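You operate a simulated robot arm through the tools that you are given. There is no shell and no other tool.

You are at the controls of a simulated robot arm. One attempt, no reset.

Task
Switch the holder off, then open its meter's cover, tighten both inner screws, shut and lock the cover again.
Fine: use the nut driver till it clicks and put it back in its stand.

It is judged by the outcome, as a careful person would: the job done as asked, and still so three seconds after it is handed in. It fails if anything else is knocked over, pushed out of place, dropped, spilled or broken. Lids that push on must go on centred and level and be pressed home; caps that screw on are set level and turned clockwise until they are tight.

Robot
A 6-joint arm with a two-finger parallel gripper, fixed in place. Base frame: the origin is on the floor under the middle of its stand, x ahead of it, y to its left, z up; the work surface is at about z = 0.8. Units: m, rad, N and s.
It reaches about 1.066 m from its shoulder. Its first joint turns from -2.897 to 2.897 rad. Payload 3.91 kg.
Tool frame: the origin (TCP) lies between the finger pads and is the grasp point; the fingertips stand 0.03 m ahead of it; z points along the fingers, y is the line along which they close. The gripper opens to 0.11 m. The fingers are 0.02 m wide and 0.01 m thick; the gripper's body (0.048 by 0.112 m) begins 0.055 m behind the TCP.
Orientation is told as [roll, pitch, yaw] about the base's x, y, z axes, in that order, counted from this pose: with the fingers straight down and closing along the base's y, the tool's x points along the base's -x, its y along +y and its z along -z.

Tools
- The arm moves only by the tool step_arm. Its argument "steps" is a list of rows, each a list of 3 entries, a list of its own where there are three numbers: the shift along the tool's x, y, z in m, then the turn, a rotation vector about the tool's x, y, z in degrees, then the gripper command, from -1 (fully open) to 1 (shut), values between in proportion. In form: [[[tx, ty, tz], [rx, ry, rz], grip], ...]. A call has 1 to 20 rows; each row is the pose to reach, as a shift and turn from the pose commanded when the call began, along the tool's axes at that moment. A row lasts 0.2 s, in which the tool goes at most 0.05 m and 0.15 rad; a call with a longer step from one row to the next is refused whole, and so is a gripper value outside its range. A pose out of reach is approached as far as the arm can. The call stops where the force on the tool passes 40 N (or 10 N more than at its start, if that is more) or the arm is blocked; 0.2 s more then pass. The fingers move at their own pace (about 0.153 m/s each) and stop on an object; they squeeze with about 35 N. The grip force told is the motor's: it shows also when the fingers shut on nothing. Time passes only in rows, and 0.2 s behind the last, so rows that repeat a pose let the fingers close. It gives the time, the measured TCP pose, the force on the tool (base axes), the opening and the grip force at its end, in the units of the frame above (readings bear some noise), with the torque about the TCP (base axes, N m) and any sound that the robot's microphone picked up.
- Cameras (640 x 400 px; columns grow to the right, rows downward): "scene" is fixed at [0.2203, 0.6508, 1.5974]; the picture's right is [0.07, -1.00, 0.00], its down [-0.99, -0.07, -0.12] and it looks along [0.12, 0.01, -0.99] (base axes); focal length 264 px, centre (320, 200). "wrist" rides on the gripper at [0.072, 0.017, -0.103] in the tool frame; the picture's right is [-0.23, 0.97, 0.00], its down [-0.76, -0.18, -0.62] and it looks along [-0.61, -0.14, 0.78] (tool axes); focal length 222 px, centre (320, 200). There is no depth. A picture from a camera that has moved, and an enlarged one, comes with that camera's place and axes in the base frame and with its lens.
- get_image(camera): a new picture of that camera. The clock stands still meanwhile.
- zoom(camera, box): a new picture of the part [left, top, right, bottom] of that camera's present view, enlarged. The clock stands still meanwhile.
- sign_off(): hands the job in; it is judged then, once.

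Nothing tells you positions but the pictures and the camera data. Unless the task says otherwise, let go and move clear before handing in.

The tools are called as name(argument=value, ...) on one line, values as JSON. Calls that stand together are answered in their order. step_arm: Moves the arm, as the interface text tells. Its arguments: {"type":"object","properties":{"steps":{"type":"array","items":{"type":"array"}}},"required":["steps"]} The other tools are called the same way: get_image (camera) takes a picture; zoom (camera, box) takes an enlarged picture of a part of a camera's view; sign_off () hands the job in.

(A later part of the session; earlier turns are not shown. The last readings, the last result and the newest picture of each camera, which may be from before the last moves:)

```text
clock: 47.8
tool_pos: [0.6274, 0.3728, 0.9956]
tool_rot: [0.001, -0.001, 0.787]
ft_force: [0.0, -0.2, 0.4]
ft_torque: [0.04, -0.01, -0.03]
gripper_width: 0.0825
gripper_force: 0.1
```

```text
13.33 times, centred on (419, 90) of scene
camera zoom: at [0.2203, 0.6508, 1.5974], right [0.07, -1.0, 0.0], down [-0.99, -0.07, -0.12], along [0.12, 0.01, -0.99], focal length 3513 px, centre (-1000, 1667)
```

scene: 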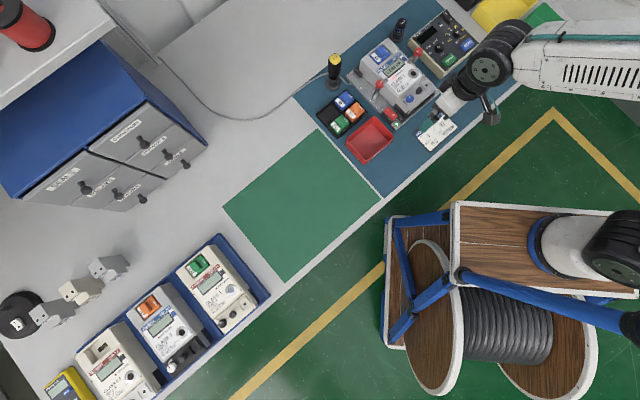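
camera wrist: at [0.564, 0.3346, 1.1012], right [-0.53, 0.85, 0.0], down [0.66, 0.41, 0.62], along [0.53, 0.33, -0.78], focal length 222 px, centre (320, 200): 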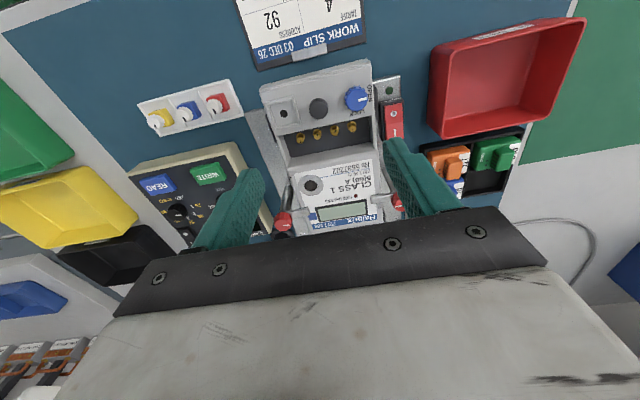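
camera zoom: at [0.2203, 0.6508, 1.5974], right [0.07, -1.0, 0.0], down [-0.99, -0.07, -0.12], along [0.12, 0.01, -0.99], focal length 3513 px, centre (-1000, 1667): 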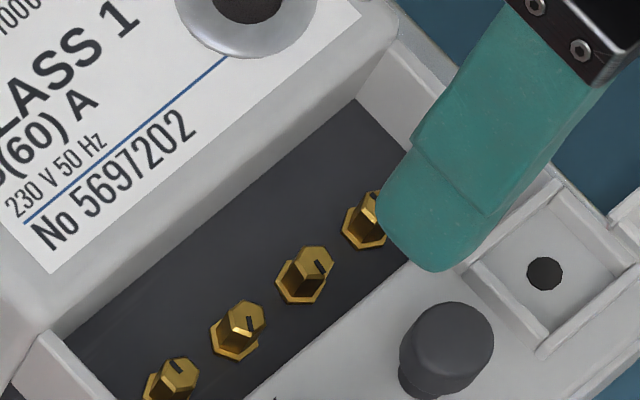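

I now see four brass screws; the inner pair are at about (0.636, 0.399) and (0.650, 0.384), head tops near z 0.855. Next I'll look closely at the nut driver in its stand.

step_arm(steps=[[[0, 0, -0.0154], [0, 0, 0], -0.6], [[-0.0324, 0.042, -0.0154], [0, 0, 0], -0.8], [[-0.0648, 0.0839, -0.0154], [0, 0, 0], -1], [[-0.0971, 0.1259, -0.0154], [0, 0, 0], -1], [[-0.1295, 0.1678, -0.0154], [0, 0, 0], -1], [[-0.1295, 0.1678, -0.0154], [0, 0, 0], -1]])

get_image(camera="wrist")

zoom(camera="wrist", box=[240, 100, 400, 220])

zoom(camera="scene", box=[315, 45, 363, 95])

```text
refused: row 2 steps farther than a row can; nothing moved
```

```text
taken
camera wrist: at [0.564, 0.3346, 1.1012], right [-0.53, 0.85, 0.0], down [0.66, 0.41, 0.62], along [0.53, 0.33, -0.78], focal length 222 px, centre (320, 200)
```

wrist: 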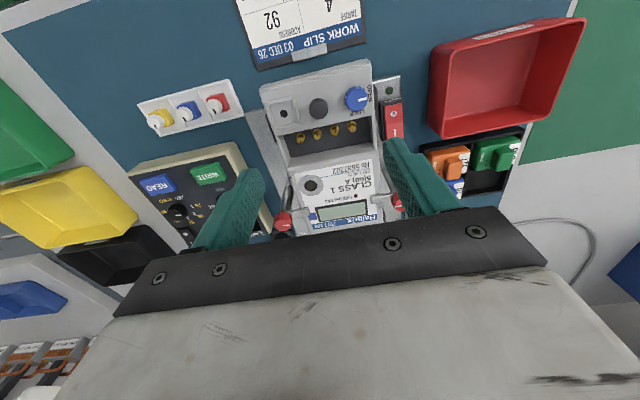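

```text
3.33 times, centred on (320, 160) of wrist
camera zoom: at [0.564, 0.3346, 1.1012], right [-0.53, 0.85, 0.0], down [0.66, 0.41, 0.62], along [0.53, 0.33, -0.78], focal length 740 px, centre (320, 333)
```

zoom: 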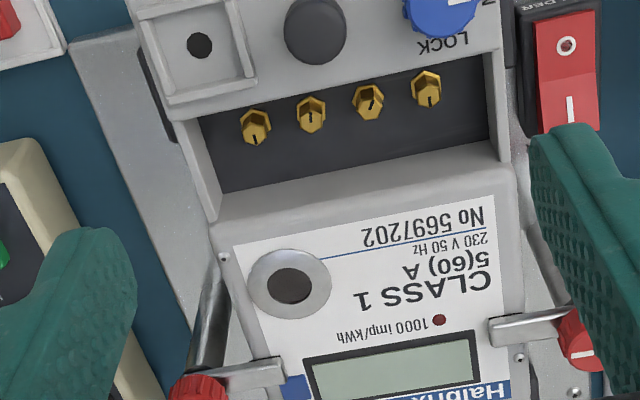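

```text
8.00 times, centred on (339, 70) of scene
camera zoom: at [0.2203, 0.6508, 1.5974], right [0.07, -1.0, 0.0], down [-0.99, -0.07, -0.12], along [0.12, 0.01, -0.99], focal length 2108 px, centre (168, 1240)
```

zoom: 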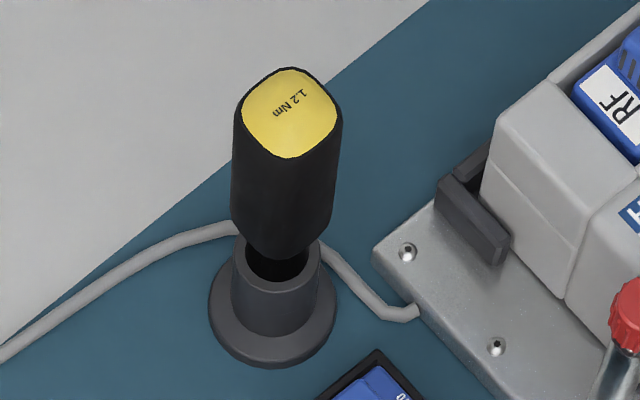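

step_arm(steps=[[[0, 0, -0.0154], [0, 0, 0], -0.6], [[-0.0259, 0.0336, -0.0154], [0, 0, 0], -0.8], [[-0.0518, 0.0671, -0.0154], [0, 0, 0], -1], [[-0.0777, 0.1007, -0.0154], [0, 0, 0], -1], [[-0.1036, 0.1342, -0.0154], [0, 0, 0], -1], [[-0.1295, 0.1678, -0.0154], [0, 0, 0], -1], [[-0.1295, 0.1678, -0.0154], [0, 0, 0], -1]])

get_image(camera="wrist")

zoom(camera="wrist", box=[240, 100, 400, 220])

```text
clock: 49.4
tool_pos: [0.5992, 0.5843, 1.0124]
tool_rot: [0.0, 0.0, 0.785]
ft_force: [-0.2, -0.4, -0.1]
ft_torque: [-0.04, 0.02, 0.0]
gripper_width: 0.11
gripper_force: 0.0
```

```text
taken
camera wrist: at [0.5369, 0.5451, 1.1175], right [-0.53, 0.85, 0.0], down [0.66, 0.41, 0.62], along [0.53, 0.33, -0.78], focal length 222 px, centre (320, 200)
```

wrist: 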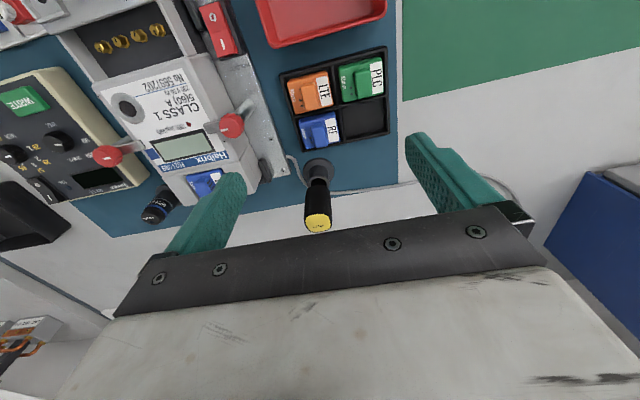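

```text
3.33 times, centred on (320, 160) of wrist
camera zoom: at [0.5369, 0.5451, 1.1175], right [-0.53, 0.85, 0.0], down [0.66, 0.41, 0.62], along [0.53, 0.33, -0.78], focal length 740 px, centre (320, 333)
```

zoom: 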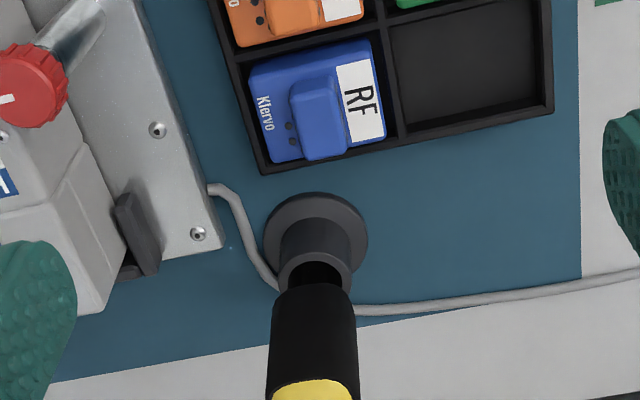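

zoom(camera="wrist", box=[288, 170, 352, 240])

zoom(camera="scene", box=[322, 50, 346, 72])

```text
5.71 times, centred on (320, 205) of wrist
camera zoom: at [0.5369, 0.5451, 1.1175], right [-0.53, 0.85, 0.0], down [0.66, 0.41, 0.62], along [0.53, 0.33, -0.78], focal length 1269 px, centre (320, 171)
```

zoom: 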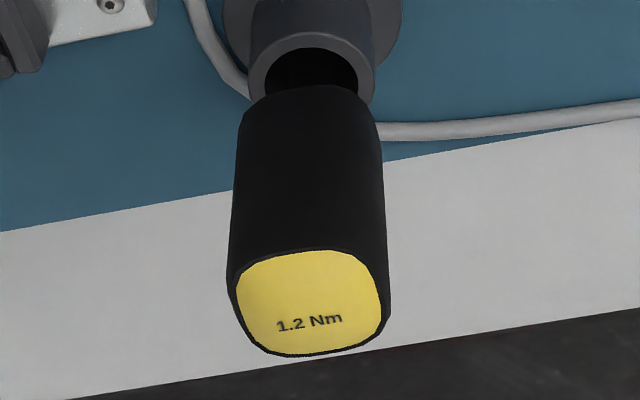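

```text
16.00 times, centred on (334, 61) of scene
camera zoom: at [0.2203, 0.6508, 1.5974], right [0.07, -1.0, 0.0], down [-0.99, -0.07, -0.12], along [0.12, 0.01, -0.99], focal length 4215 px, centre (96, 2424)
```

zoom: 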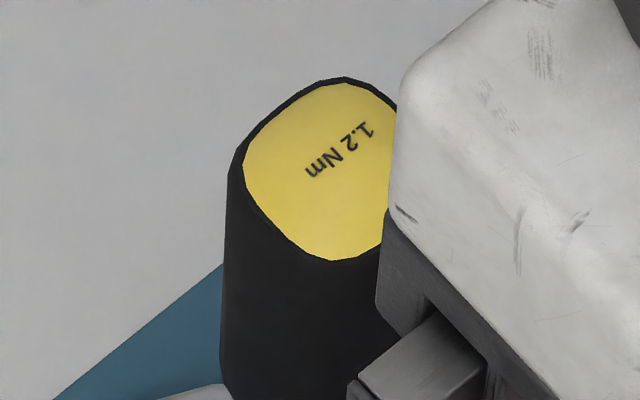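

The driver's handle is a rounded square (flats along 45°/135°, ~32 mm across), axis about (0.696, 0.642), top at z≈0.926 and lower end near 0.872. I'll hover directly above it with the fingers aligned to the flats.

step_arm(steps=[[[-0.0365, -0.0093, 0], [0, 0, 0], -0.1], [[-0.0729, -0.0186, 0], [0, 0, 0], -0.1], [[-0.1094, -0.0279, 0.01], [0, 0, 0], -0.1], [[-0.1094, -0.0279, 0.04], [0, 0, 0], -0.1], [[-0.1094, -0.0279, 0.04], [0, 0, 0], -0.1]])

get_image(camera="wrist")

zoom(camera="wrist", box=[240, 90, 400, 210])

```text
clock: 50.6
tool_pos: [0.699, 0.6422, 0.9713]
tool_rot: [0.001, 0.0, 0.788]
ft_force: [-0.5, -0.6, 0.9]
ft_torque: [0.01, 0.02, 0.01]
gripper_width: 0.0606
gripper_force: 0.0
```

```text
taken
camera wrist: at [0.6356, 0.6023, 1.0764], right [-0.53, 0.85, 0.0], down [0.66, 0.41, 0.62], along [0.53, 0.33, -0.78], focal length 222 px, centre (320, 200)
```

wrist: 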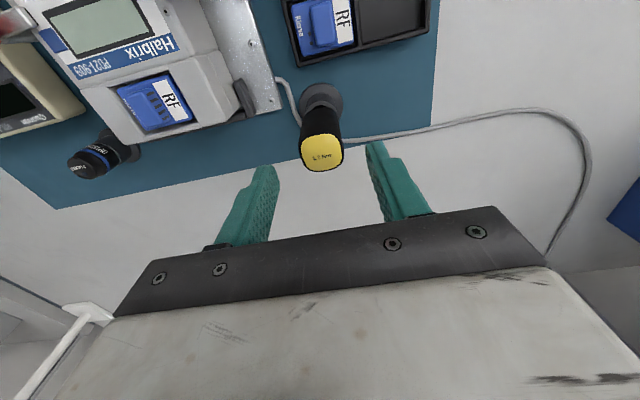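

```text
3.33 times, centred on (320, 150) of wrist
camera zoom: at [0.6356, 0.6023, 1.0764], right [-0.53, 0.85, 0.0], down [0.66, 0.41, 0.62], along [0.53, 0.33, -0.78], focal length 740 px, centre (320, 367)
```

zoom: 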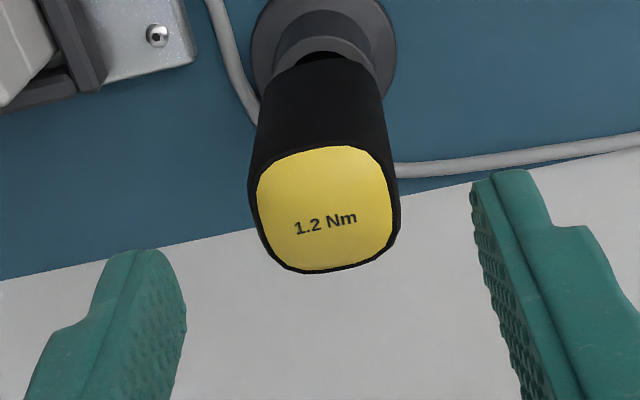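

The handle sits centred between the fingers. Descending around it and gripping.

step_arm(steps=[[[-0.0005, 0.0005, 0.02], [0, 0, 0], -0.1], [[-0.0005, 0.0005, 0.04], [0, 0, 0], -0.1], [[-0.0005, 0.0005, 0.055], [0, 0, 0], -0.1], [[-0.0005, 0.0005, 0.064], [0, 0, 0], -0.1], [[-0.0005, 0.0005, 0.064], [0, 0, 0], 0.2]])

zoom(camera="wrist", box=[240, 110, 400, 230])

```text
clock: 51.8
tool_pos: [0.697, 0.6426, 0.9072]
tool_rot: [0.0, 0.0, 0.787]
ft_force: [0.6, 0.2, 0.0]
ft_torque: [0.0, 0.01, 0.03]
gripper_width: 0.0442
gripper_force: 0.0
```

```text
3.33 times, centred on (320, 170) of wrist
camera zoom: at [0.6341, 0.6038, 1.0123], right [-0.53, 0.85, 0.0], down [0.66, 0.41, 0.62], along [0.53, 0.33, -0.78], focal length 740 px, centre (320, 300)
```

zoom: 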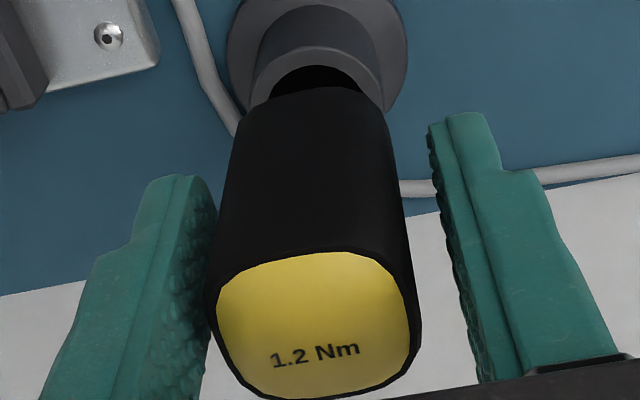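

step_arm(steps=[[[0, -0.002, 0], [0, 0, 0], 0.2], [[0, -0.002, 0], [0, 0, 0], 0.3], [[0, -0.002, 0], [0, 0, 0], 0.35], [[0, -0.002, 0], [0, 0, 0], 0.6], [[0, -0.002, 0], [0, 0, 0], 0.6]])

zoom(camera="wrist", box=[240, 110, 400, 230])

```text
clock: 53.0
tool_pos: [0.6979, 0.6402, 0.907]
tool_rot: [0.0, -0.002, 0.787]
ft_force: [0.5, -0.3, 0.5]
ft_torque: [0.02, 0.03, 0.0]
gripper_width: 0.0314
gripper_force: 35.3
```

```text
3.33 times, centred on (320, 170) of wrist
camera zoom: at [0.635, 0.6022, 1.0123], right [-0.53, 0.85, 0.0], down [0.66, 0.41, 0.62], along [0.53, 0.33, -0.78], focal length 740 px, centre (320, 300)
```

zoom: 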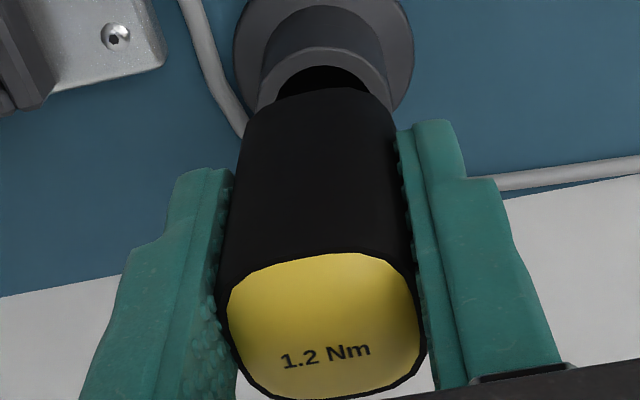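

Gripped (31.4 mm across the flats). Lifting straight up out of the stand.

step_arm(steps=[[[0, 0, -0.01], [0, 0, 0], 0.6], [[0, 0, -0.03], [0, 0, 0], 0.6], [[0, 0, -0.06], [0, 0, 0], 0.6], [[0, 0, -0.09], [0, 0, 0], 0.6], [[0, 0, -0.12], [0, 0, 0], 0.6], [[0, 0, -0.12], [0, 0, 0], 0.6]])

get_image(camera="wrist")

zoom(camera="wrist", box=[240, 60, 400, 230])

zoom(camera="scene", box=[290, 20, 390, 100])

```text
clock: 54.4
tool_pos: [0.6986, 0.6396, 1.0279]
tool_rot: [0.001, 0.0, 0.787]
ft_force: [0.5, 0.0, -1.5]
ft_torque: [0.0, 0.03, -0.02]
gripper_width: 0.0318
gripper_force: 34.9
```

```text
taken
camera wrist: at [0.6368, 0.6015, 1.1322], right [-0.53, 0.85, 0.0], down [0.66, 0.41, 0.62], along [0.53, 0.33, -0.78], focal length 222 px, centre (320, 200)
```

wrist: 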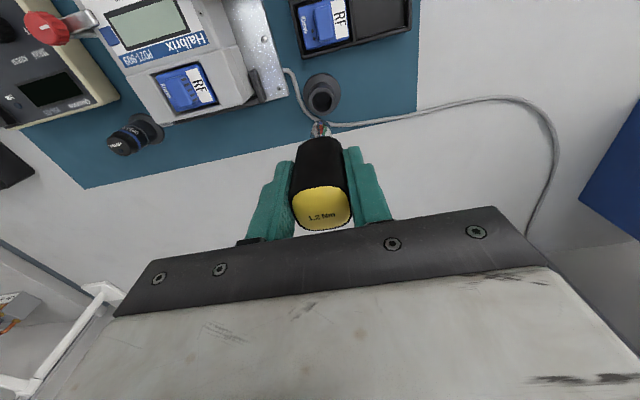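

```text
2.35 times, centred on (320, 145) of wrist
camera zoom: at [0.6368, 0.6015, 1.1322], right [-0.53, 0.85, 0.0], down [0.66, 0.41, 0.62], along [0.53, 0.33, -0.78], focal length 523 px, centre (320, 329)
```

zoom: 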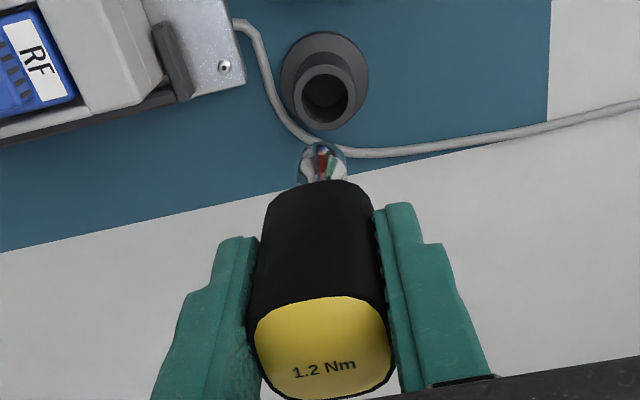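

```text
5.00 times, centred on (340, 60) of scene
camera zoom: at [0.2203, 0.6508, 1.5974], right [0.07, -1.0, 0.0], down [-0.99, -0.07, -0.12], along [0.12, 0.01, -0.99], focal length 1317 px, centre (220, 900)
```

zoom: 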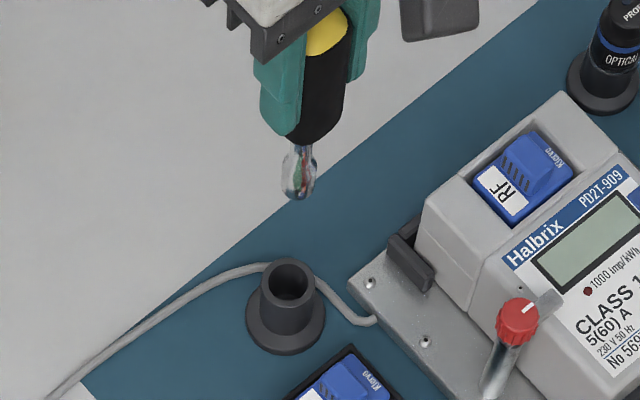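

The driver is out: chrome shaft and socket reach roughly 0.097 m below the TCP. I'll carry it high over the meter to hover above the inner-left screw.

step_arm(steps=[[[0.0358, -0.021, -0.005], [0, 0, 0], 0.6], [[0.0715, -0.042, -0.005], [0, 0, 0], 0.6], [[0.1073, -0.0631, -0.005], [0, 0, 0], 0.6], [[0.1431, -0.0841, -0.005], [0, 0, 0], 0.6], [[0.1788, -0.1051, -0.005], [0, 0, 0], 0.6], [[0.2146, -0.1261, 0], [0, 0, 0], 0.6], [[0.2146, -0.1261, 0.02], [0, 0, 0], 0.6], [[0.2146, -0.1261, 0.02], [0, 0, 0], 0.6]])

zoom(camera="scene", box=[380, 60, 460, 110])

zoom(camera="wrist", box=[240, 60, 400, 190])

```text
clock: 56.2
tool_pos: [0.6362, 0.3988, 1.0081]
tool_rot: [0.0, -0.001, 0.787]
ft_force: [0.7, 0.2, -0.9]
ft_torque: [0.02, 0.0, 0.01]
gripper_width: 0.0316
gripper_force: 34.8
```

```text
8.00 times, centred on (420, 85) of scene
camera zoom: at [0.2203, 0.6508, 1.5974], right [0.07, -1.0, 0.0], down [-0.99, -0.07, -0.12], along [0.12, 0.01, -0.99], focal length 2108 px, centre (-480, 1120)
```

zoom: 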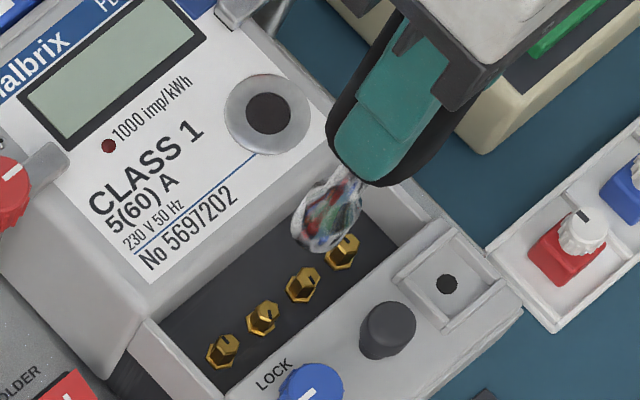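

```text
3.08 times, centred on (320, 125) of wrist
camera zoom: at [0.5729, 0.3611, 1.1129], right [-0.53, 0.85, 0.0], down [0.66, 0.41, 0.62], along [0.53, 0.33, -0.78], focal length 684 px, centre (320, 431)
```

zoom: 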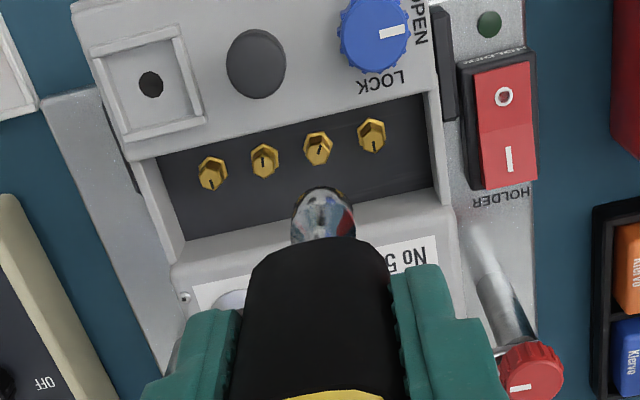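

step_arm(steps=[[[0, 0, 0.015], [0, 0, 0], 0.6], [[0, 0, 0.03], [0, 0, 0], 0.6], [[0, 0, 0.04], [0, 0, 0], 0.6], [[0, 0, 0.04], [0, 0, 0], 0.6]])

zoom(camera="scene", box=[395, 75, 443, 105])

zoom(camera="wrist", box=[260, 90, 380, 180])

```text
clock: 57.2
tool_pos: [0.6352, 0.4007, 0.968]
tool_rot: [0.0, 0.0, 0.787]
ft_force: [-0.3, -0.1, -1.0]
ft_torque: [-0.01, 0.02, 0.04]
gripper_width: 0.0314
gripper_force: 35.4
```

```text
13.33 times, centred on (419, 90) of scene
camera zoom: at [0.2203, 0.6508, 1.5974], right [0.07, -1.0, 0.0], down [-0.99, -0.07, -0.12], along [0.12, 0.01, -0.99], focal length 3513 px, centre (-1000, 1667)
```

zoom: 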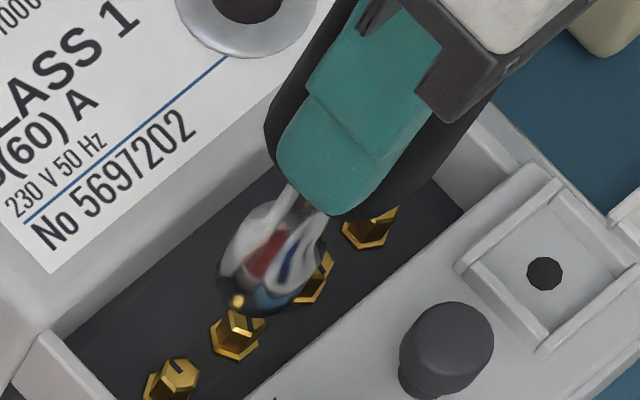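

```text
4.44 times, centred on (320, 135) of wrist
camera zoom: at [0.5732, 0.3617, 1.0724], right [-0.53, 0.85, 0.0], down [0.66, 0.41, 0.62], along [0.53, 0.33, -0.78], focal length 987 px, centre (320, 489)
```

zoom: 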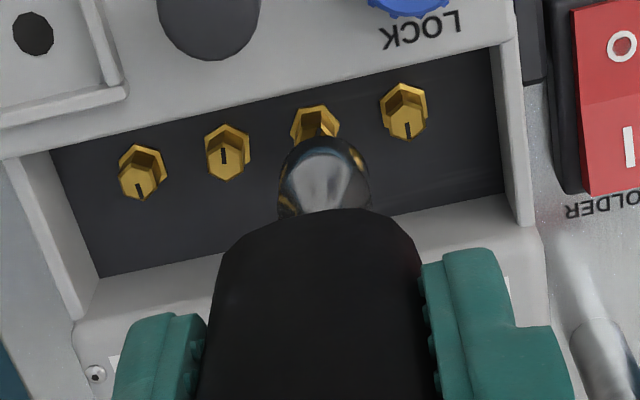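

The socket is just above and slightly left of the inner-left screw. I'll shift it about 1.6 mm to the meter's right, go down a few millimetres and re-check.

step_arm(steps=[[[0.0006, -0.0016, 0.002], [0, 0, 0], 0.6], [[0.0006, -0.0016, 0.005], [0, 0, 0], 0.6], [[0.0006, -0.0016, 0.007], [0, 0, 0], 0.6], [[0.0006, -0.0016, 0.007], [0, 0, 0], 0.6]])

zoom(camera="scene", box=[401, 82, 425, 106])

zoom(camera="wrist", box=[280, 95, 360, 165])

```text
clock: 58.2
tool_pos: [0.6357, 0.3994, 0.9604]
tool_rot: [0.001, 0.0, 0.787]
ft_force: [-0.5, 0.1, -1.5]
ft_torque: [-0.01, 0.03, -0.01]
gripper_width: 0.0313
gripper_force: 34.9
```

```text
16.00 times, centred on (413, 94) of scene
camera zoom: at [0.2203, 0.6508, 1.5974], right [0.07, -1.0, 0.0], down [-0.99, -0.07, -0.12], along [0.12, 0.01, -0.99], focal length 4215 px, centre (-1168, 1896)
```

zoom: 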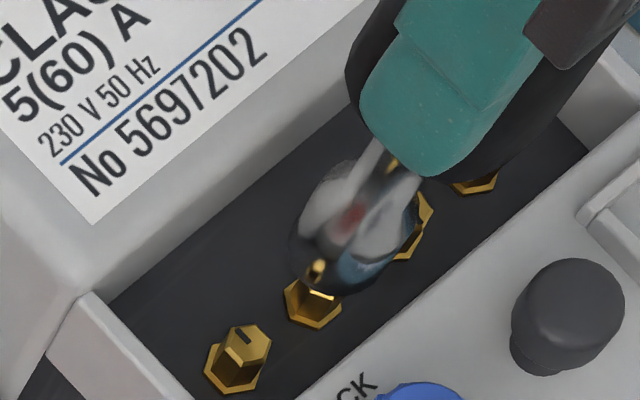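

```text
5.71 times, centred on (320, 130) of wrist
camera zoom: at [0.5738, 0.3597, 1.0649], right [-0.53, 0.85, 0.0], down [0.66, 0.41, 0.62], along [0.53, 0.33, -0.78], focal length 1269 px, centre (320, 600)
```

zoom: 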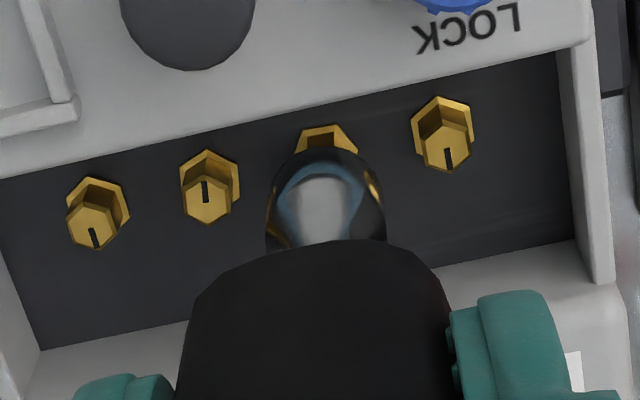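

step_arm(steps=[[[0.0015, 0, 0], [0, 0, 0], 0.6], [[0.0015, 0, 0.0015], [0, 0, 0], 0.6], [[0.0015, 0, 0.003], [0, 0, 0], 0.6], [[0.0015, 0, 0.0045], [0, 0, 0], 0.6], [[0.0015, 0, 0.006], [0, 0, 0], 0.6]])

zoom(camera="wrist", box=[280, 95, 360, 165])

zoom(camera="scene", box=[401, 82, 425, 106])

```text
clock: 59.4
tool_pos: [0.6347, 0.397, 0.955]
tool_rot: [0.001, 0.001, 0.787]
ft_force: [-0.5, 0.0, -1.5]
ft_torque: [0.01, -0.01, -0.02]
gripper_width: 0.0316
gripper_force: 35.2
```

```text
5.71 times, centred on (320, 130) of wrist
camera zoom: at [0.5728, 0.3585, 1.059], right [-0.53, 0.85, 0.0], down [0.66, 0.41, 0.62], along [0.53, 0.33, -0.78], focal length 1269 px, centre (320, 600)
```

zoom: 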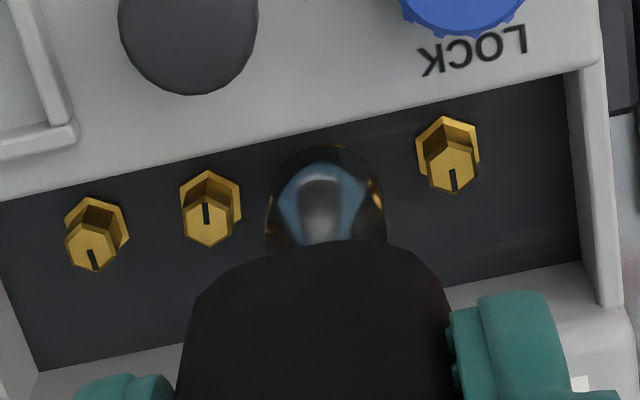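

```text
16.00 times, centred on (413, 94) of scene
camera zoom: at [0.2203, 0.6508, 1.5974], right [0.07, -1.0, 0.0], down [-0.99, -0.07, -0.12], along [0.12, 0.01, -0.99], focal length 4215 px, centre (-1168, 1896)
```

zoom: 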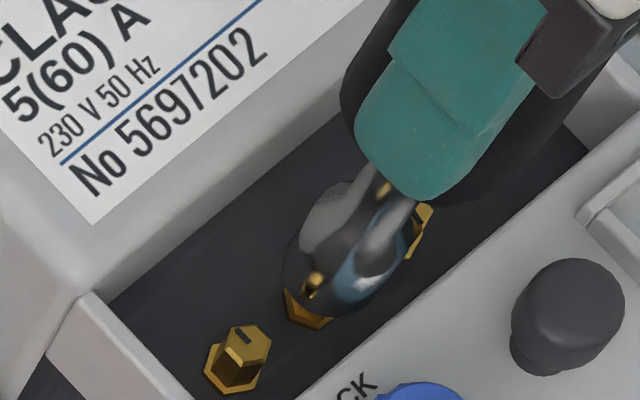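

step_arm(steps=[[[0, 0, 0.001], [0, 0, 0], 0.6], [[0, 0, 0.002], [0, 0, 0], 0.6], [[0, 0, 0.003], [0, 0, 0], 0.6], [[0, 0, 0.004], [0, 0, 0], 0.6]])

zoom(camera="wrist", box=[280, 95, 360, 165])

zoom(camera="scene", box=[401, 82, 425, 106])

```text
clock: 60.4
tool_pos: [0.6342, 0.3973, 0.9518]
tool_rot: [0.0, 0.001, 0.787]
ft_force: [0.2, 0.6, -1.5]
ft_torque: [0.01, 0.0, 0.04]
gripper_width: 0.0317
gripper_force: 34.6
```

```text
5.71 times, centred on (320, 130) of wrist
camera zoom: at [0.5721, 0.3588, 1.0554], right [-0.53, 0.85, 0.0], down [0.66, 0.41, 0.62], along [0.53, 0.33, -0.78], focal length 1269 px, centre (320, 600)
```

zoom: 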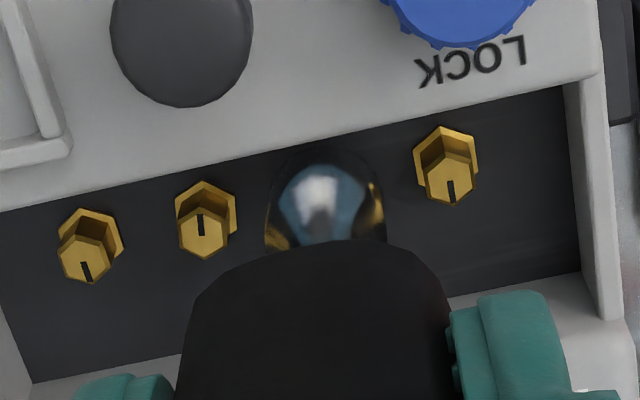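

```text
16.00 times, centred on (413, 94) of scene
camera zoom: at [0.2203, 0.6508, 1.5974], right [0.07, -1.0, 0.0], down [-0.99, -0.07, -0.12], along [0.12, 0.01, -0.99], focal length 4215 px, centre (-1168, 1896)
```

zoom: 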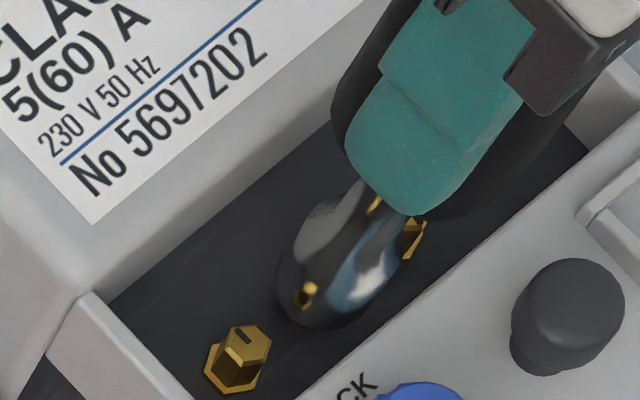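

step_arm(steps=[[[0, 0, 0.001], [0, 0, 0], 0.6], [[0, 0, 0.002], [0, 0, 0], 0.6], [[0, 0, 0.003], [0, 0, 0], 0.6], [[0, 0, 0.004], [0, 0, 0], 0.6]])

zoom(camera="wrist", box=[280, 95, 360, 165])

zoom(camera="scene", box=[401, 82, 425, 106])

```text
clock: 61.4
tool_pos: [0.635, 0.3971, 0.9462]
tool_rot: [-0.001, -0.001, 0.788]
ft_force: [0.4, -0.2, -0.6]
ft_torque: [0.01, -0.01, 0.03]
gripper_width: 0.0314
gripper_force: 34.8
```

```text
5.71 times, centred on (320, 130) of wrist
camera zoom: at [0.5728, 0.3586, 1.0514], right [-0.53, 0.85, 0.0], down [0.66, 0.41, 0.62], along [0.53, 0.33, -0.78], focal length 1269 px, centre (320, 600)
```

zoom: 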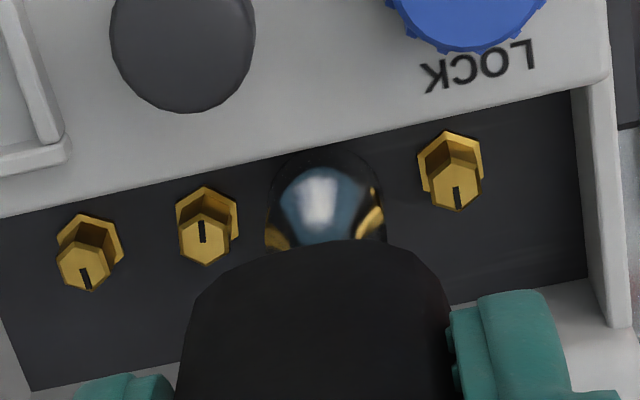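

```text
16.00 times, centred on (413, 94) of scene
camera zoom: at [0.2203, 0.6508, 1.5974], right [0.07, -1.0, 0.0], down [-0.99, -0.07, -0.12], along [0.12, 0.01, -0.99], focal length 4215 px, centre (-1168, 1896)
```

zoom: 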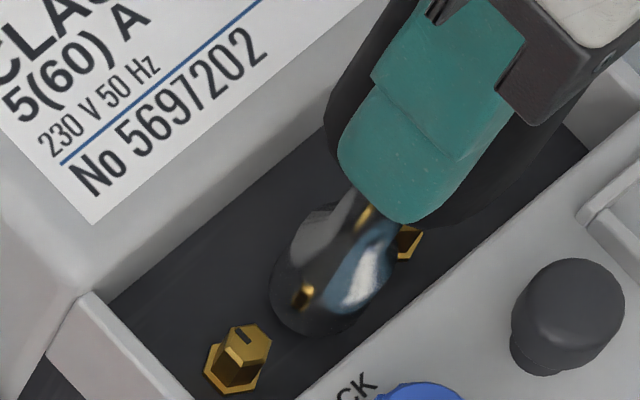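

step_arm(steps=[[[0, 0, 0.001], [0, 0, 0], 0.6], [[0, 0, 0.002], [0, 0, 0], 0.6], [[0, 0, 0.003], [0, 0, 0], 0.6]])

```text
clock: 62.2
tool_pos: [0.6352, 0.3975, 0.9442]
tool_rot: [0.001, 0.0, 0.788]
ft_force: [-0.2, 0.4, -1.7]
ft_torque: [0.04, 0.01, -0.04]
gripper_width: 0.0316
gripper_force: 34.4
```

step_arm(steps=[[[0, 0, 0.001], [0, 0, 0], 0.6], [[0, 0, 0.002], [0, 0, 0], 0.6], [[0, 0, 0.003], [0, 0, 0], 0.6]])

zoom(camera="wrist", box=[280, 95, 360, 165])

zoom(camera="scene", box=[401, 82, 425, 106])

```text
clock: 63.0
tool_pos: [0.6348, 0.3966, 0.9431]
tool_rot: [0.0, -0.006, 0.788]
ft_force: [-6.2, -5.6, 39.4]
ft_torque: [-0.56, 0.63, 0.02]
gripper_width: 0.0311
gripper_force: 35.2
```

```text
5.71 times, centred on (320, 130) of wrist
camera zoom: at [0.572, 0.3584, 1.0477], right [-0.53, 0.85, 0.0], down [0.66, 0.41, 0.63], along [0.53, 0.33, -0.78], focal length 1269 px, centre (320, 600)
```

zoom: 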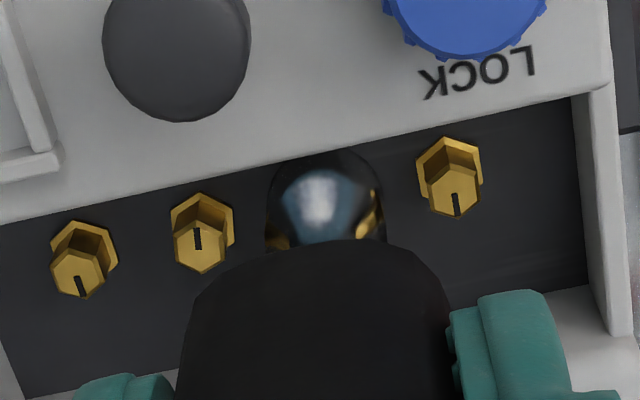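

```text
16.00 times, centred on (413, 94) of scene
camera zoom: at [0.2203, 0.6508, 1.5974], right [0.07, -1.0, 0.0], down [-0.99, -0.07, -0.12], along [0.12, 0.01, -0.99], focal length 4215 px, centre (-1168, 1896)
```

zoom: 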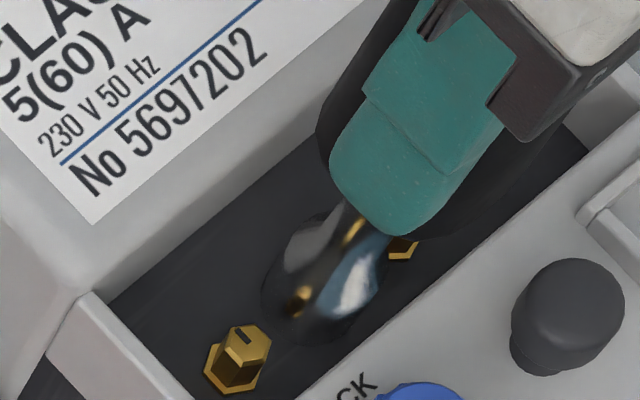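

The socket has bottomed with its rim right at the screw's flange level and centred on it, so it is seated over the hex head. I'll ease the pressure off by about 2 mm and check the side load.

step_arm(steps=[[[0, 0, -0.001], [0, 0, 0], 0.6], [[0, 0, -0.002], [0, 0, 0], 0.6], [[0, 0, -0.002], [0, 0, 0], 0.6]])

```text
clock: 63.8
tool_pos: [0.6352, 0.3971, 0.9436]
tool_rot: [0.0, -0.001, 0.788]
ft_force: [1.5, 5.3, 24.3]
ft_torque: [0.6, -0.3, 0.02]
gripper_width: 0.0317
gripper_force: 34.5
```

step_arm(steps=[[[0, 0, -0.001], [0, 0, 0], 0.6], [[0, 0, -0.001], [0, 0, 0], 0.6]])

```text
clock: 64.4
tool_pos: [0.6357, 0.3976, 0.9445]
tool_rot: [-0.001, 0.001, 0.788]
ft_force: [4.7, 5.8, 15.5]
ft_torque: [0.59, -0.43, 0.04]
gripper_width: 0.0317
gripper_force: 34.7
```

step_arm(steps=[[[-0.0004, 0, -0.0003], [0, 0, 0], 0.6], [[-0.0008, 0, -0.0005], [0, 0, 0], 0.6], [[-0.0008, 0, -0.0005], [0, 0, 0], 0.6]])

```text
clock: 65.2
tool_pos: [0.6348, 0.3968, 0.9435]
tool_rot: [-0.001, 0.003, 0.785]
ft_force: [-1.5, -2.7, 5.4]
ft_torque: [-0.13, 0.07, 0.0]
gripper_width: 0.0319
gripper_force: 35.0
```

Side load is now small with about 5 N pressing down. I'll start turning clockwise in small increments and watch torque and side forces.

step_arm(steps=[[[0, 0.0002, 0], [0, 0, 5], 0.6], [[0, 0.0004, 0], [0, 0, 10], 0.6], [[-0.0001, 0.0005, 0], [0, 0, 15], 0.6]])

```text
clock: 66.0
tool_pos: [0.6347, 0.3997, 0.9444]
tool_rot: [0.001, 0.0, 0.523]
ft_force: [-0.1, 0.1, -0.5]
ft_torque: [0.0, 0.02, -0.07]
gripper_width: 0.0319
gripper_force: 35.1
```

step_arm(steps=[[[0, 0.0002, 0.0005], [0, 0, 6], 0.6], [[-0.0001, 0.0004, 0.0008], [0, 0, 12], 0.6], [[-0.0001, 0.0007, 0.001], [0, 0, 20], 0.6], [[-0.0002, 0.0009, 0.001], [0, 0, 28], 0.6]])

zoom(camera="scene", box=[401, 82, 425, 106])

zoom(camera="wrist", box=[280, 95, 360, 165])

```text
clock: 67.0
tool_pos: [0.635, 0.4003, 0.9444]
tool_rot: [-0.001, 0.001, 0.032]
ft_force: [0.3, 0.9, 2.1]
ft_torque: [0.08, -0.1, -0.1]
gripper_width: 0.0314
gripper_force: 34.9
```

```text
16.00 times, centred on (413, 94) of scene
camera zoom: at [0.2203, 0.6508, 1.5974], right [0.07, -1.0, 0.0], down [-0.99, -0.07, -0.12], along [0.12, 0.01, -0.99], focal length 4215 px, centre (-1168, 1896)
```

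zoom: 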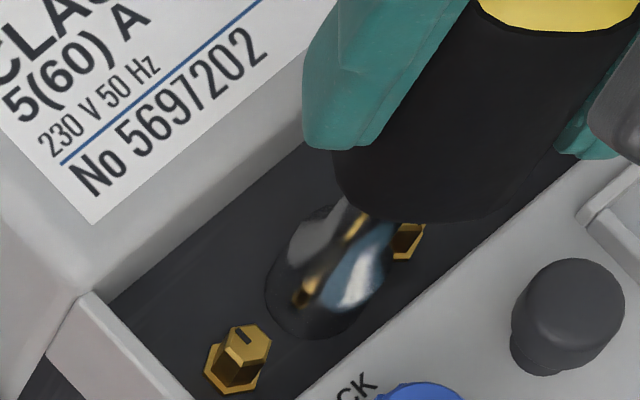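

```text
5.71 times, centred on (320, 130) of wrist
camera zoom: at [0.5628, 0.4148, 1.048], right [0.19, 0.98, 0.0], down [0.77, -0.15, 0.62], along [0.61, -0.12, -0.78], focal length 1269 px, centre (320, 600)
```

zoom: 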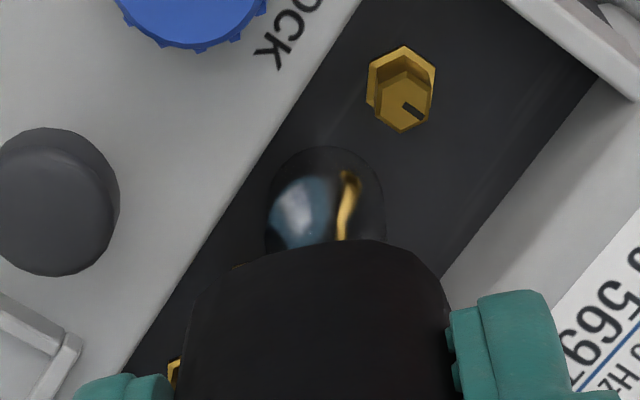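

step_arm(steps=[[[0, 0.0003, 0], [0, 0, 8], 0.6], [[-0.0001, 0.0005, 0], [0, 0, 16], 0.6], [[-0.0002, 0.0008, 0], [0, 0, 24], 0.6], [[-0.0003, 0.001, 0], [0, 0, 32], 0.6], [[-0.0005, 0.0013, 0], [0, 0, 40], 0.6]])

```text
clock: 68.2
tool_pos: [0.6345, 0.4005, 0.9433]
tool_rot: [0.001, -0.003, -0.665]
ft_force: [0.5, 3.7, 7.9]
ft_torque: [0.22, -0.07, -0.05]
gripper_width: 0.0317
gripper_force: 35.5
```

step_arm(steps=[[[0, 0.0002, 0], [0, 0, 8], 0.6], [[-0.0001, 0.0005, -0.0003], [0, 0, 16], 0.6], [[-0.0002, 0.0008, -0.0003], [0, 0, 24], 0.6], [[-0.0003, 0.001, -0.0003], [0, 0, 32], 0.6], [[-0.0005, 0.0013, -0.0003], [0, 0, 40], 0.6]])

zoom(camera="scene", box=[390, 70, 438, 106])

get_image(camera="wrist")

```text
clock: 69.4
tool_pos: [0.6369, 0.401, 0.9434]
tool_rot: [0.002, 0.0, -1.365]
ft_force: [2.4, 5.9, 9.3]
ft_torque: [0.47, -0.23, 0.47]
gripper_width: 0.0314
gripper_force: 34.9
```

```text
11.11 times, centred on (414, 88) of scene
camera zoom: at [0.2203, 0.6508, 1.5974], right [0.07, -1.0, 0.0], down [-0.99, -0.07, -0.12], along [0.12, 0.01, -0.99], focal length 2927 px, centre (-724, 1444)
```

zoom: 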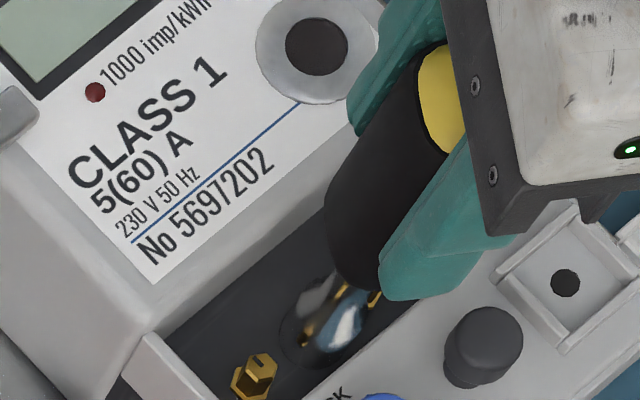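

```text
taken
camera wrist: at [0.6389, 0.4764, 1.048], right [1.0, -0.02, 0.0], down [-0.02, -0.78, 0.62], along [-0.01, -0.62, -0.78], focal length 222 px, centre (320, 200)
```

wrist: 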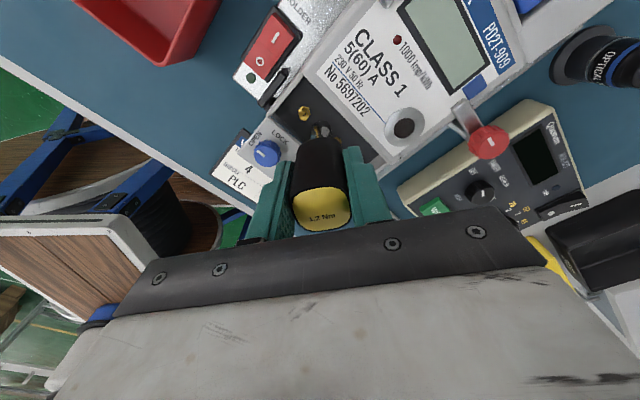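

The torque about the vertical has risen to about 0.47 N·m, so the screw is engaged and starting to tighten. Continuing clockwise with a small side correction until the click.

step_arm(steps=[[[0.0002, 0.0006, 0], [0, 0, 6], 0.6], [[0.0002, 0.0008, 0], [0, 0, 12], 0.6], [[0.0002, 0.001, 0], [0, 0, 18], 0.6]])

```text
clock: 70.2
tool_pos: [0.6377, 0.4005, 0.9429]
tool_rot: [-0.001, 0.0, -1.675]
ft_force: [2.0, 6.4, 6.7]
ft_torque: [0.51, -0.18, 0.74]
gripper_width: 0.0318
gripper_force: 35.0
```

step_arm(steps=[[[0.0003, 0.0003, 0], [0, 0, 6], 0.6], [[0.0006, 0.0005, 0], [0, 0, 12], 0.6], [[0.0006, 0.0007, 0], [0, 0, 18], 0.6]])

```text
clock: 71.0
tool_pos: [0.6379, 0.4016, 0.9436]
tool_rot: [0.0, 0.0, -1.988]
ft_force: [1.7, -2.9, 14.0]
ft_torque: [-0.43, -0.03, 1.04]
gripper_width: 0.0316
gripper_force: 34.9
```

step_arm(steps=[[[0, 0, -0.0003], [0, 0, 4], 0.6], [[0, 0, -0.0003], [0, 0, 8], 0.6], [[0, 0, -0.0003], [0, 0, 12], 0.6]])

```text
clock: 71.8
tool_pos: [0.6381, 0.4008, 0.9431]
tool_rot: [-0.003, 0.001, -2.196]
ft_force: [4.9, 2.3, 3.6]
ft_torque: [0.21, -0.42, 1.16]
gripper_width: 0.0319
gripper_force: 34.5
```

step_arm(steps=[[[-0.0002, 0.0002, 0.0003], [0, 0, 3], 0.6], [[-0.0002, 0.0003, 0.0003], [0, 0, 6], 0.6]])

```text
clock: 72.4
tool_pos: [0.6539, 0.386, 0.9445]
tool_rot: [-0.036, 0.01, -2.268]
ft_force: [-17.1, 17.5, 4.9]
ft_torque: [1.65, 1.6, 0.91]
gripper_width: 0.038
gripper_force: 35.2
out of reach, approached as far as the arm can: row 1, 2
stopped in row 2: the force on the tool passed its limit at 44 N (the readings are from after the stop); the commanded pose is now the measured one
```

The wrist has reached its turning limit and the arm shifted sideways with load on the driver. I'll look immediately before doing anything.

zoom(camera="scene", box=[380, 60, 460, 120])

get_image(camera="wrist")

get_image(camera="scene")

```text
6.67 times, centred on (420, 90) of scene
camera zoom: at [0.2203, 0.6508, 1.5974], right [0.07, -1.0, 0.0], down [-0.99, -0.07, -0.12], along [0.12, 0.01, -0.99], focal length 1756 px, centre (-347, 933)
```

zoom: 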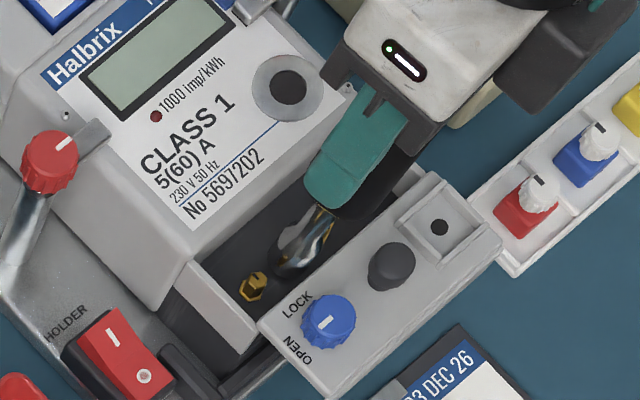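

```text
taken
camera wrist: at [0.7149, 0.4283, 1.0497], right [0.6, -0.8, -0.04], down [-0.61, -0.49, 0.62], along [-0.51, -0.35, -0.78], focal length 222 px, centre (320, 200)
```

wrist: 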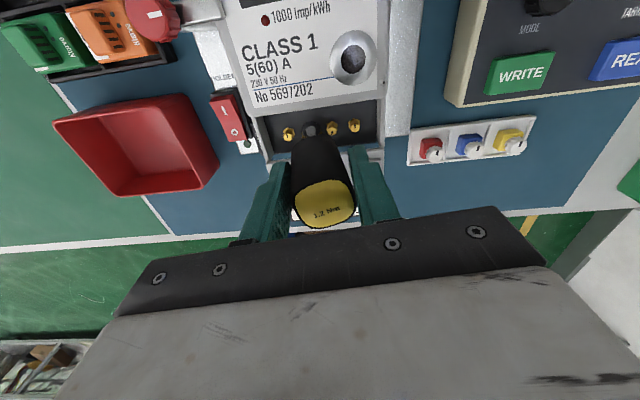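

```text
taken
```

scene: 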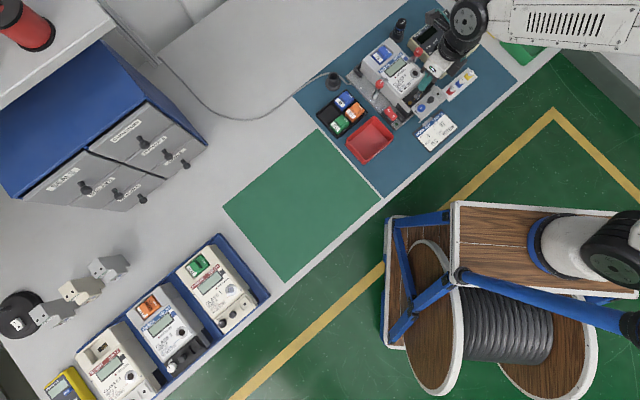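

The driver is leaning toward the meter's right but still sits on the screw. I'll bring the gripper back to where it was upright, easing the yaw back inside the wrist's range.

step_arm(steps=[[[0.0003, -0.0054, 0], [-0.5, -0.15, -1.4], 0.6], [[0.0006, -0.0108, 0], [-1.0, -0.3, -2.8], 0.6], [[0.0009, -0.0162, 0], [-1.5, -0.45, -4.2], 0.6], [[0.0012, -0.0216, 0], [-2.06, -0.57, -5.6], 0.6], [[0.0012, -0.0216, 0], [-2.06, -0.57, -5.6], 0.6]])

zoom(camera="scene", box=[380, 60, 460, 120])

zoom(camera="wrist", box=[220, 80, 420, 240])

```text
clock: 73.6
tool_pos: [0.6373, 0.4002, 0.9455]
tool_rot: [0.005, 0.0, -2.171]
ft_force: [-0.1, 0.9, -0.7]
ft_torque: [-0.03, -0.07, 0.41]
gripper_width: 0.0345
gripper_force: 35.2
```

```text
6.67 times, centred on (420, 90) of scene
camera zoom: at [0.2203, 0.6508, 1.5974], right [0.07, -1.0, 0.0], down [-0.99, -0.07, -0.12], along [0.12, 0.01, -0.99], focal length 1756 px, centre (-347, 933)
```

zoom: 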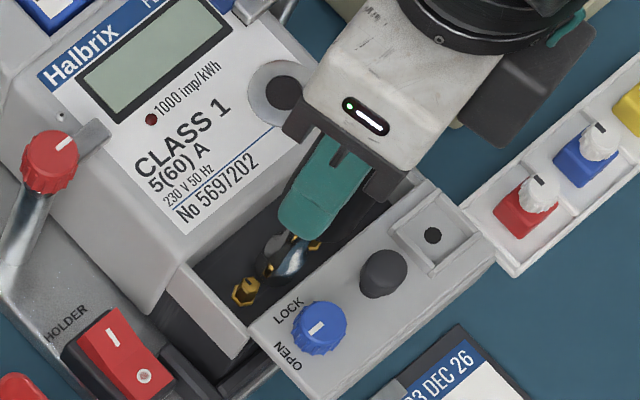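

```text
2.50 times, centred on (320, 160) of wrist
camera zoom: at [0.6931, 0.4505, 1.0496], right [0.67, -0.74, 0.0], down [-0.58, -0.53, 0.62], along [-0.46, -0.42, -0.78], focal length 555 px, centre (320, 300)
```

zoom: 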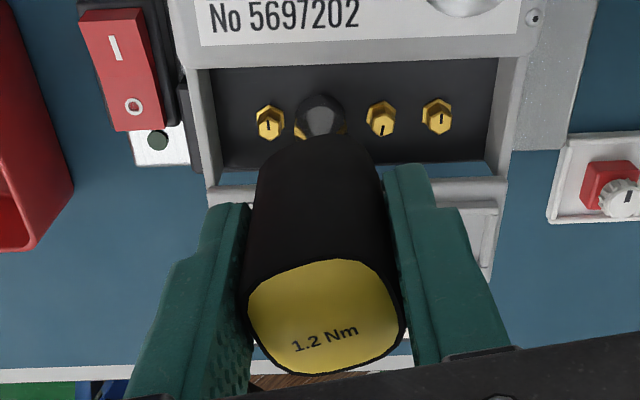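

The driver is upright again on the screw with no side load, and no click yet. The wrist is near its limit, so I'll unload the twist, lift the socket off, wind the wrist back 180° (a hex multiple) and re-seat to continue tightening.

step_arm(steps=[[[0, 0, 0], [0, 0, -3], 0.6], [[0, 0, 0], [0, 0, -5], 0.6], [[0, 0, 0], [0, 0, -5], 0.6]])

```text
clock: 74.4
tool_pos: [0.6389, 0.4006, 0.9451]
tool_rot: [0.005, 0.003, -2.084]
ft_force: [-0.2, -1.0, -1.7]
ft_torque: [-0.04, 0.02, 0.09]
gripper_width: 0.0342
gripper_force: 35.0
```

step_arm(steps=[[[0, 0, -0.003], [0, 0, 0], 0.6], [[0, 0, -0.008], [0, 0, 0], 0.6], [[0, 0, -0.015], [0, 0, 0], 0.6], [[0, 0, -0.025], [0, 0, 0], 0.6], [[0, 0, -0.035], [0, 0, 0], 0.6], [[0, 0, -0.035], [0, 0, 0], 0.6]])

zoom(camera="scene", box=[380, 60, 460, 120])

zoom(camera="wrist", box=[220, 80, 420, 240])

```text
clock: 75.8
tool_pos: [0.639, 0.3974, 0.9805]
tool_rot: [0.004, 0.003, -2.087]
ft_force: [-0.3, 0.4, -1.5]
ft_torque: [-0.03, 0.0, 0.01]
gripper_width: 0.0319
gripper_force: 35.2
```

```text
6.67 times, centred on (420, 90) of scene
camera zoom: at [0.2203, 0.6508, 1.5974], right [0.07, -1.0, 0.0], down [-0.99, -0.07, -0.12], along [0.12, 0.01, -0.99], focal length 1756 px, centre (-347, 933)
```

zoom: 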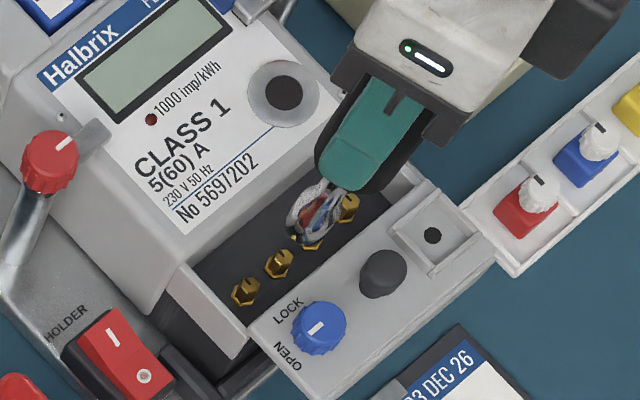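

```text
2.50 times, centred on (320, 160) of wrist
camera zoom: at [0.6896, 0.4539, 1.0849], right [0.74, -0.68, 0.0], down [-0.53, -0.58, 0.62], along [-0.42, -0.46, -0.78], focal length 555 px, centre (320, 300)
```

zoom: 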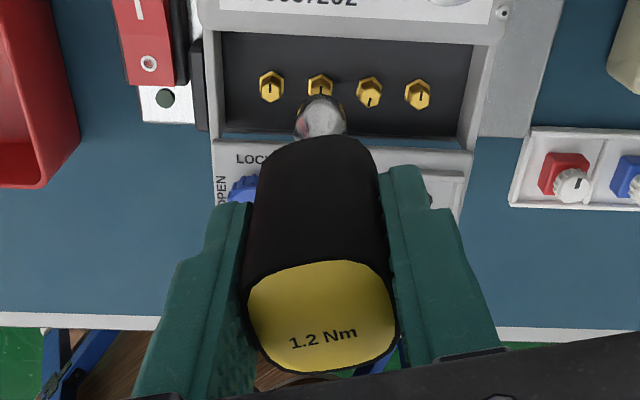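

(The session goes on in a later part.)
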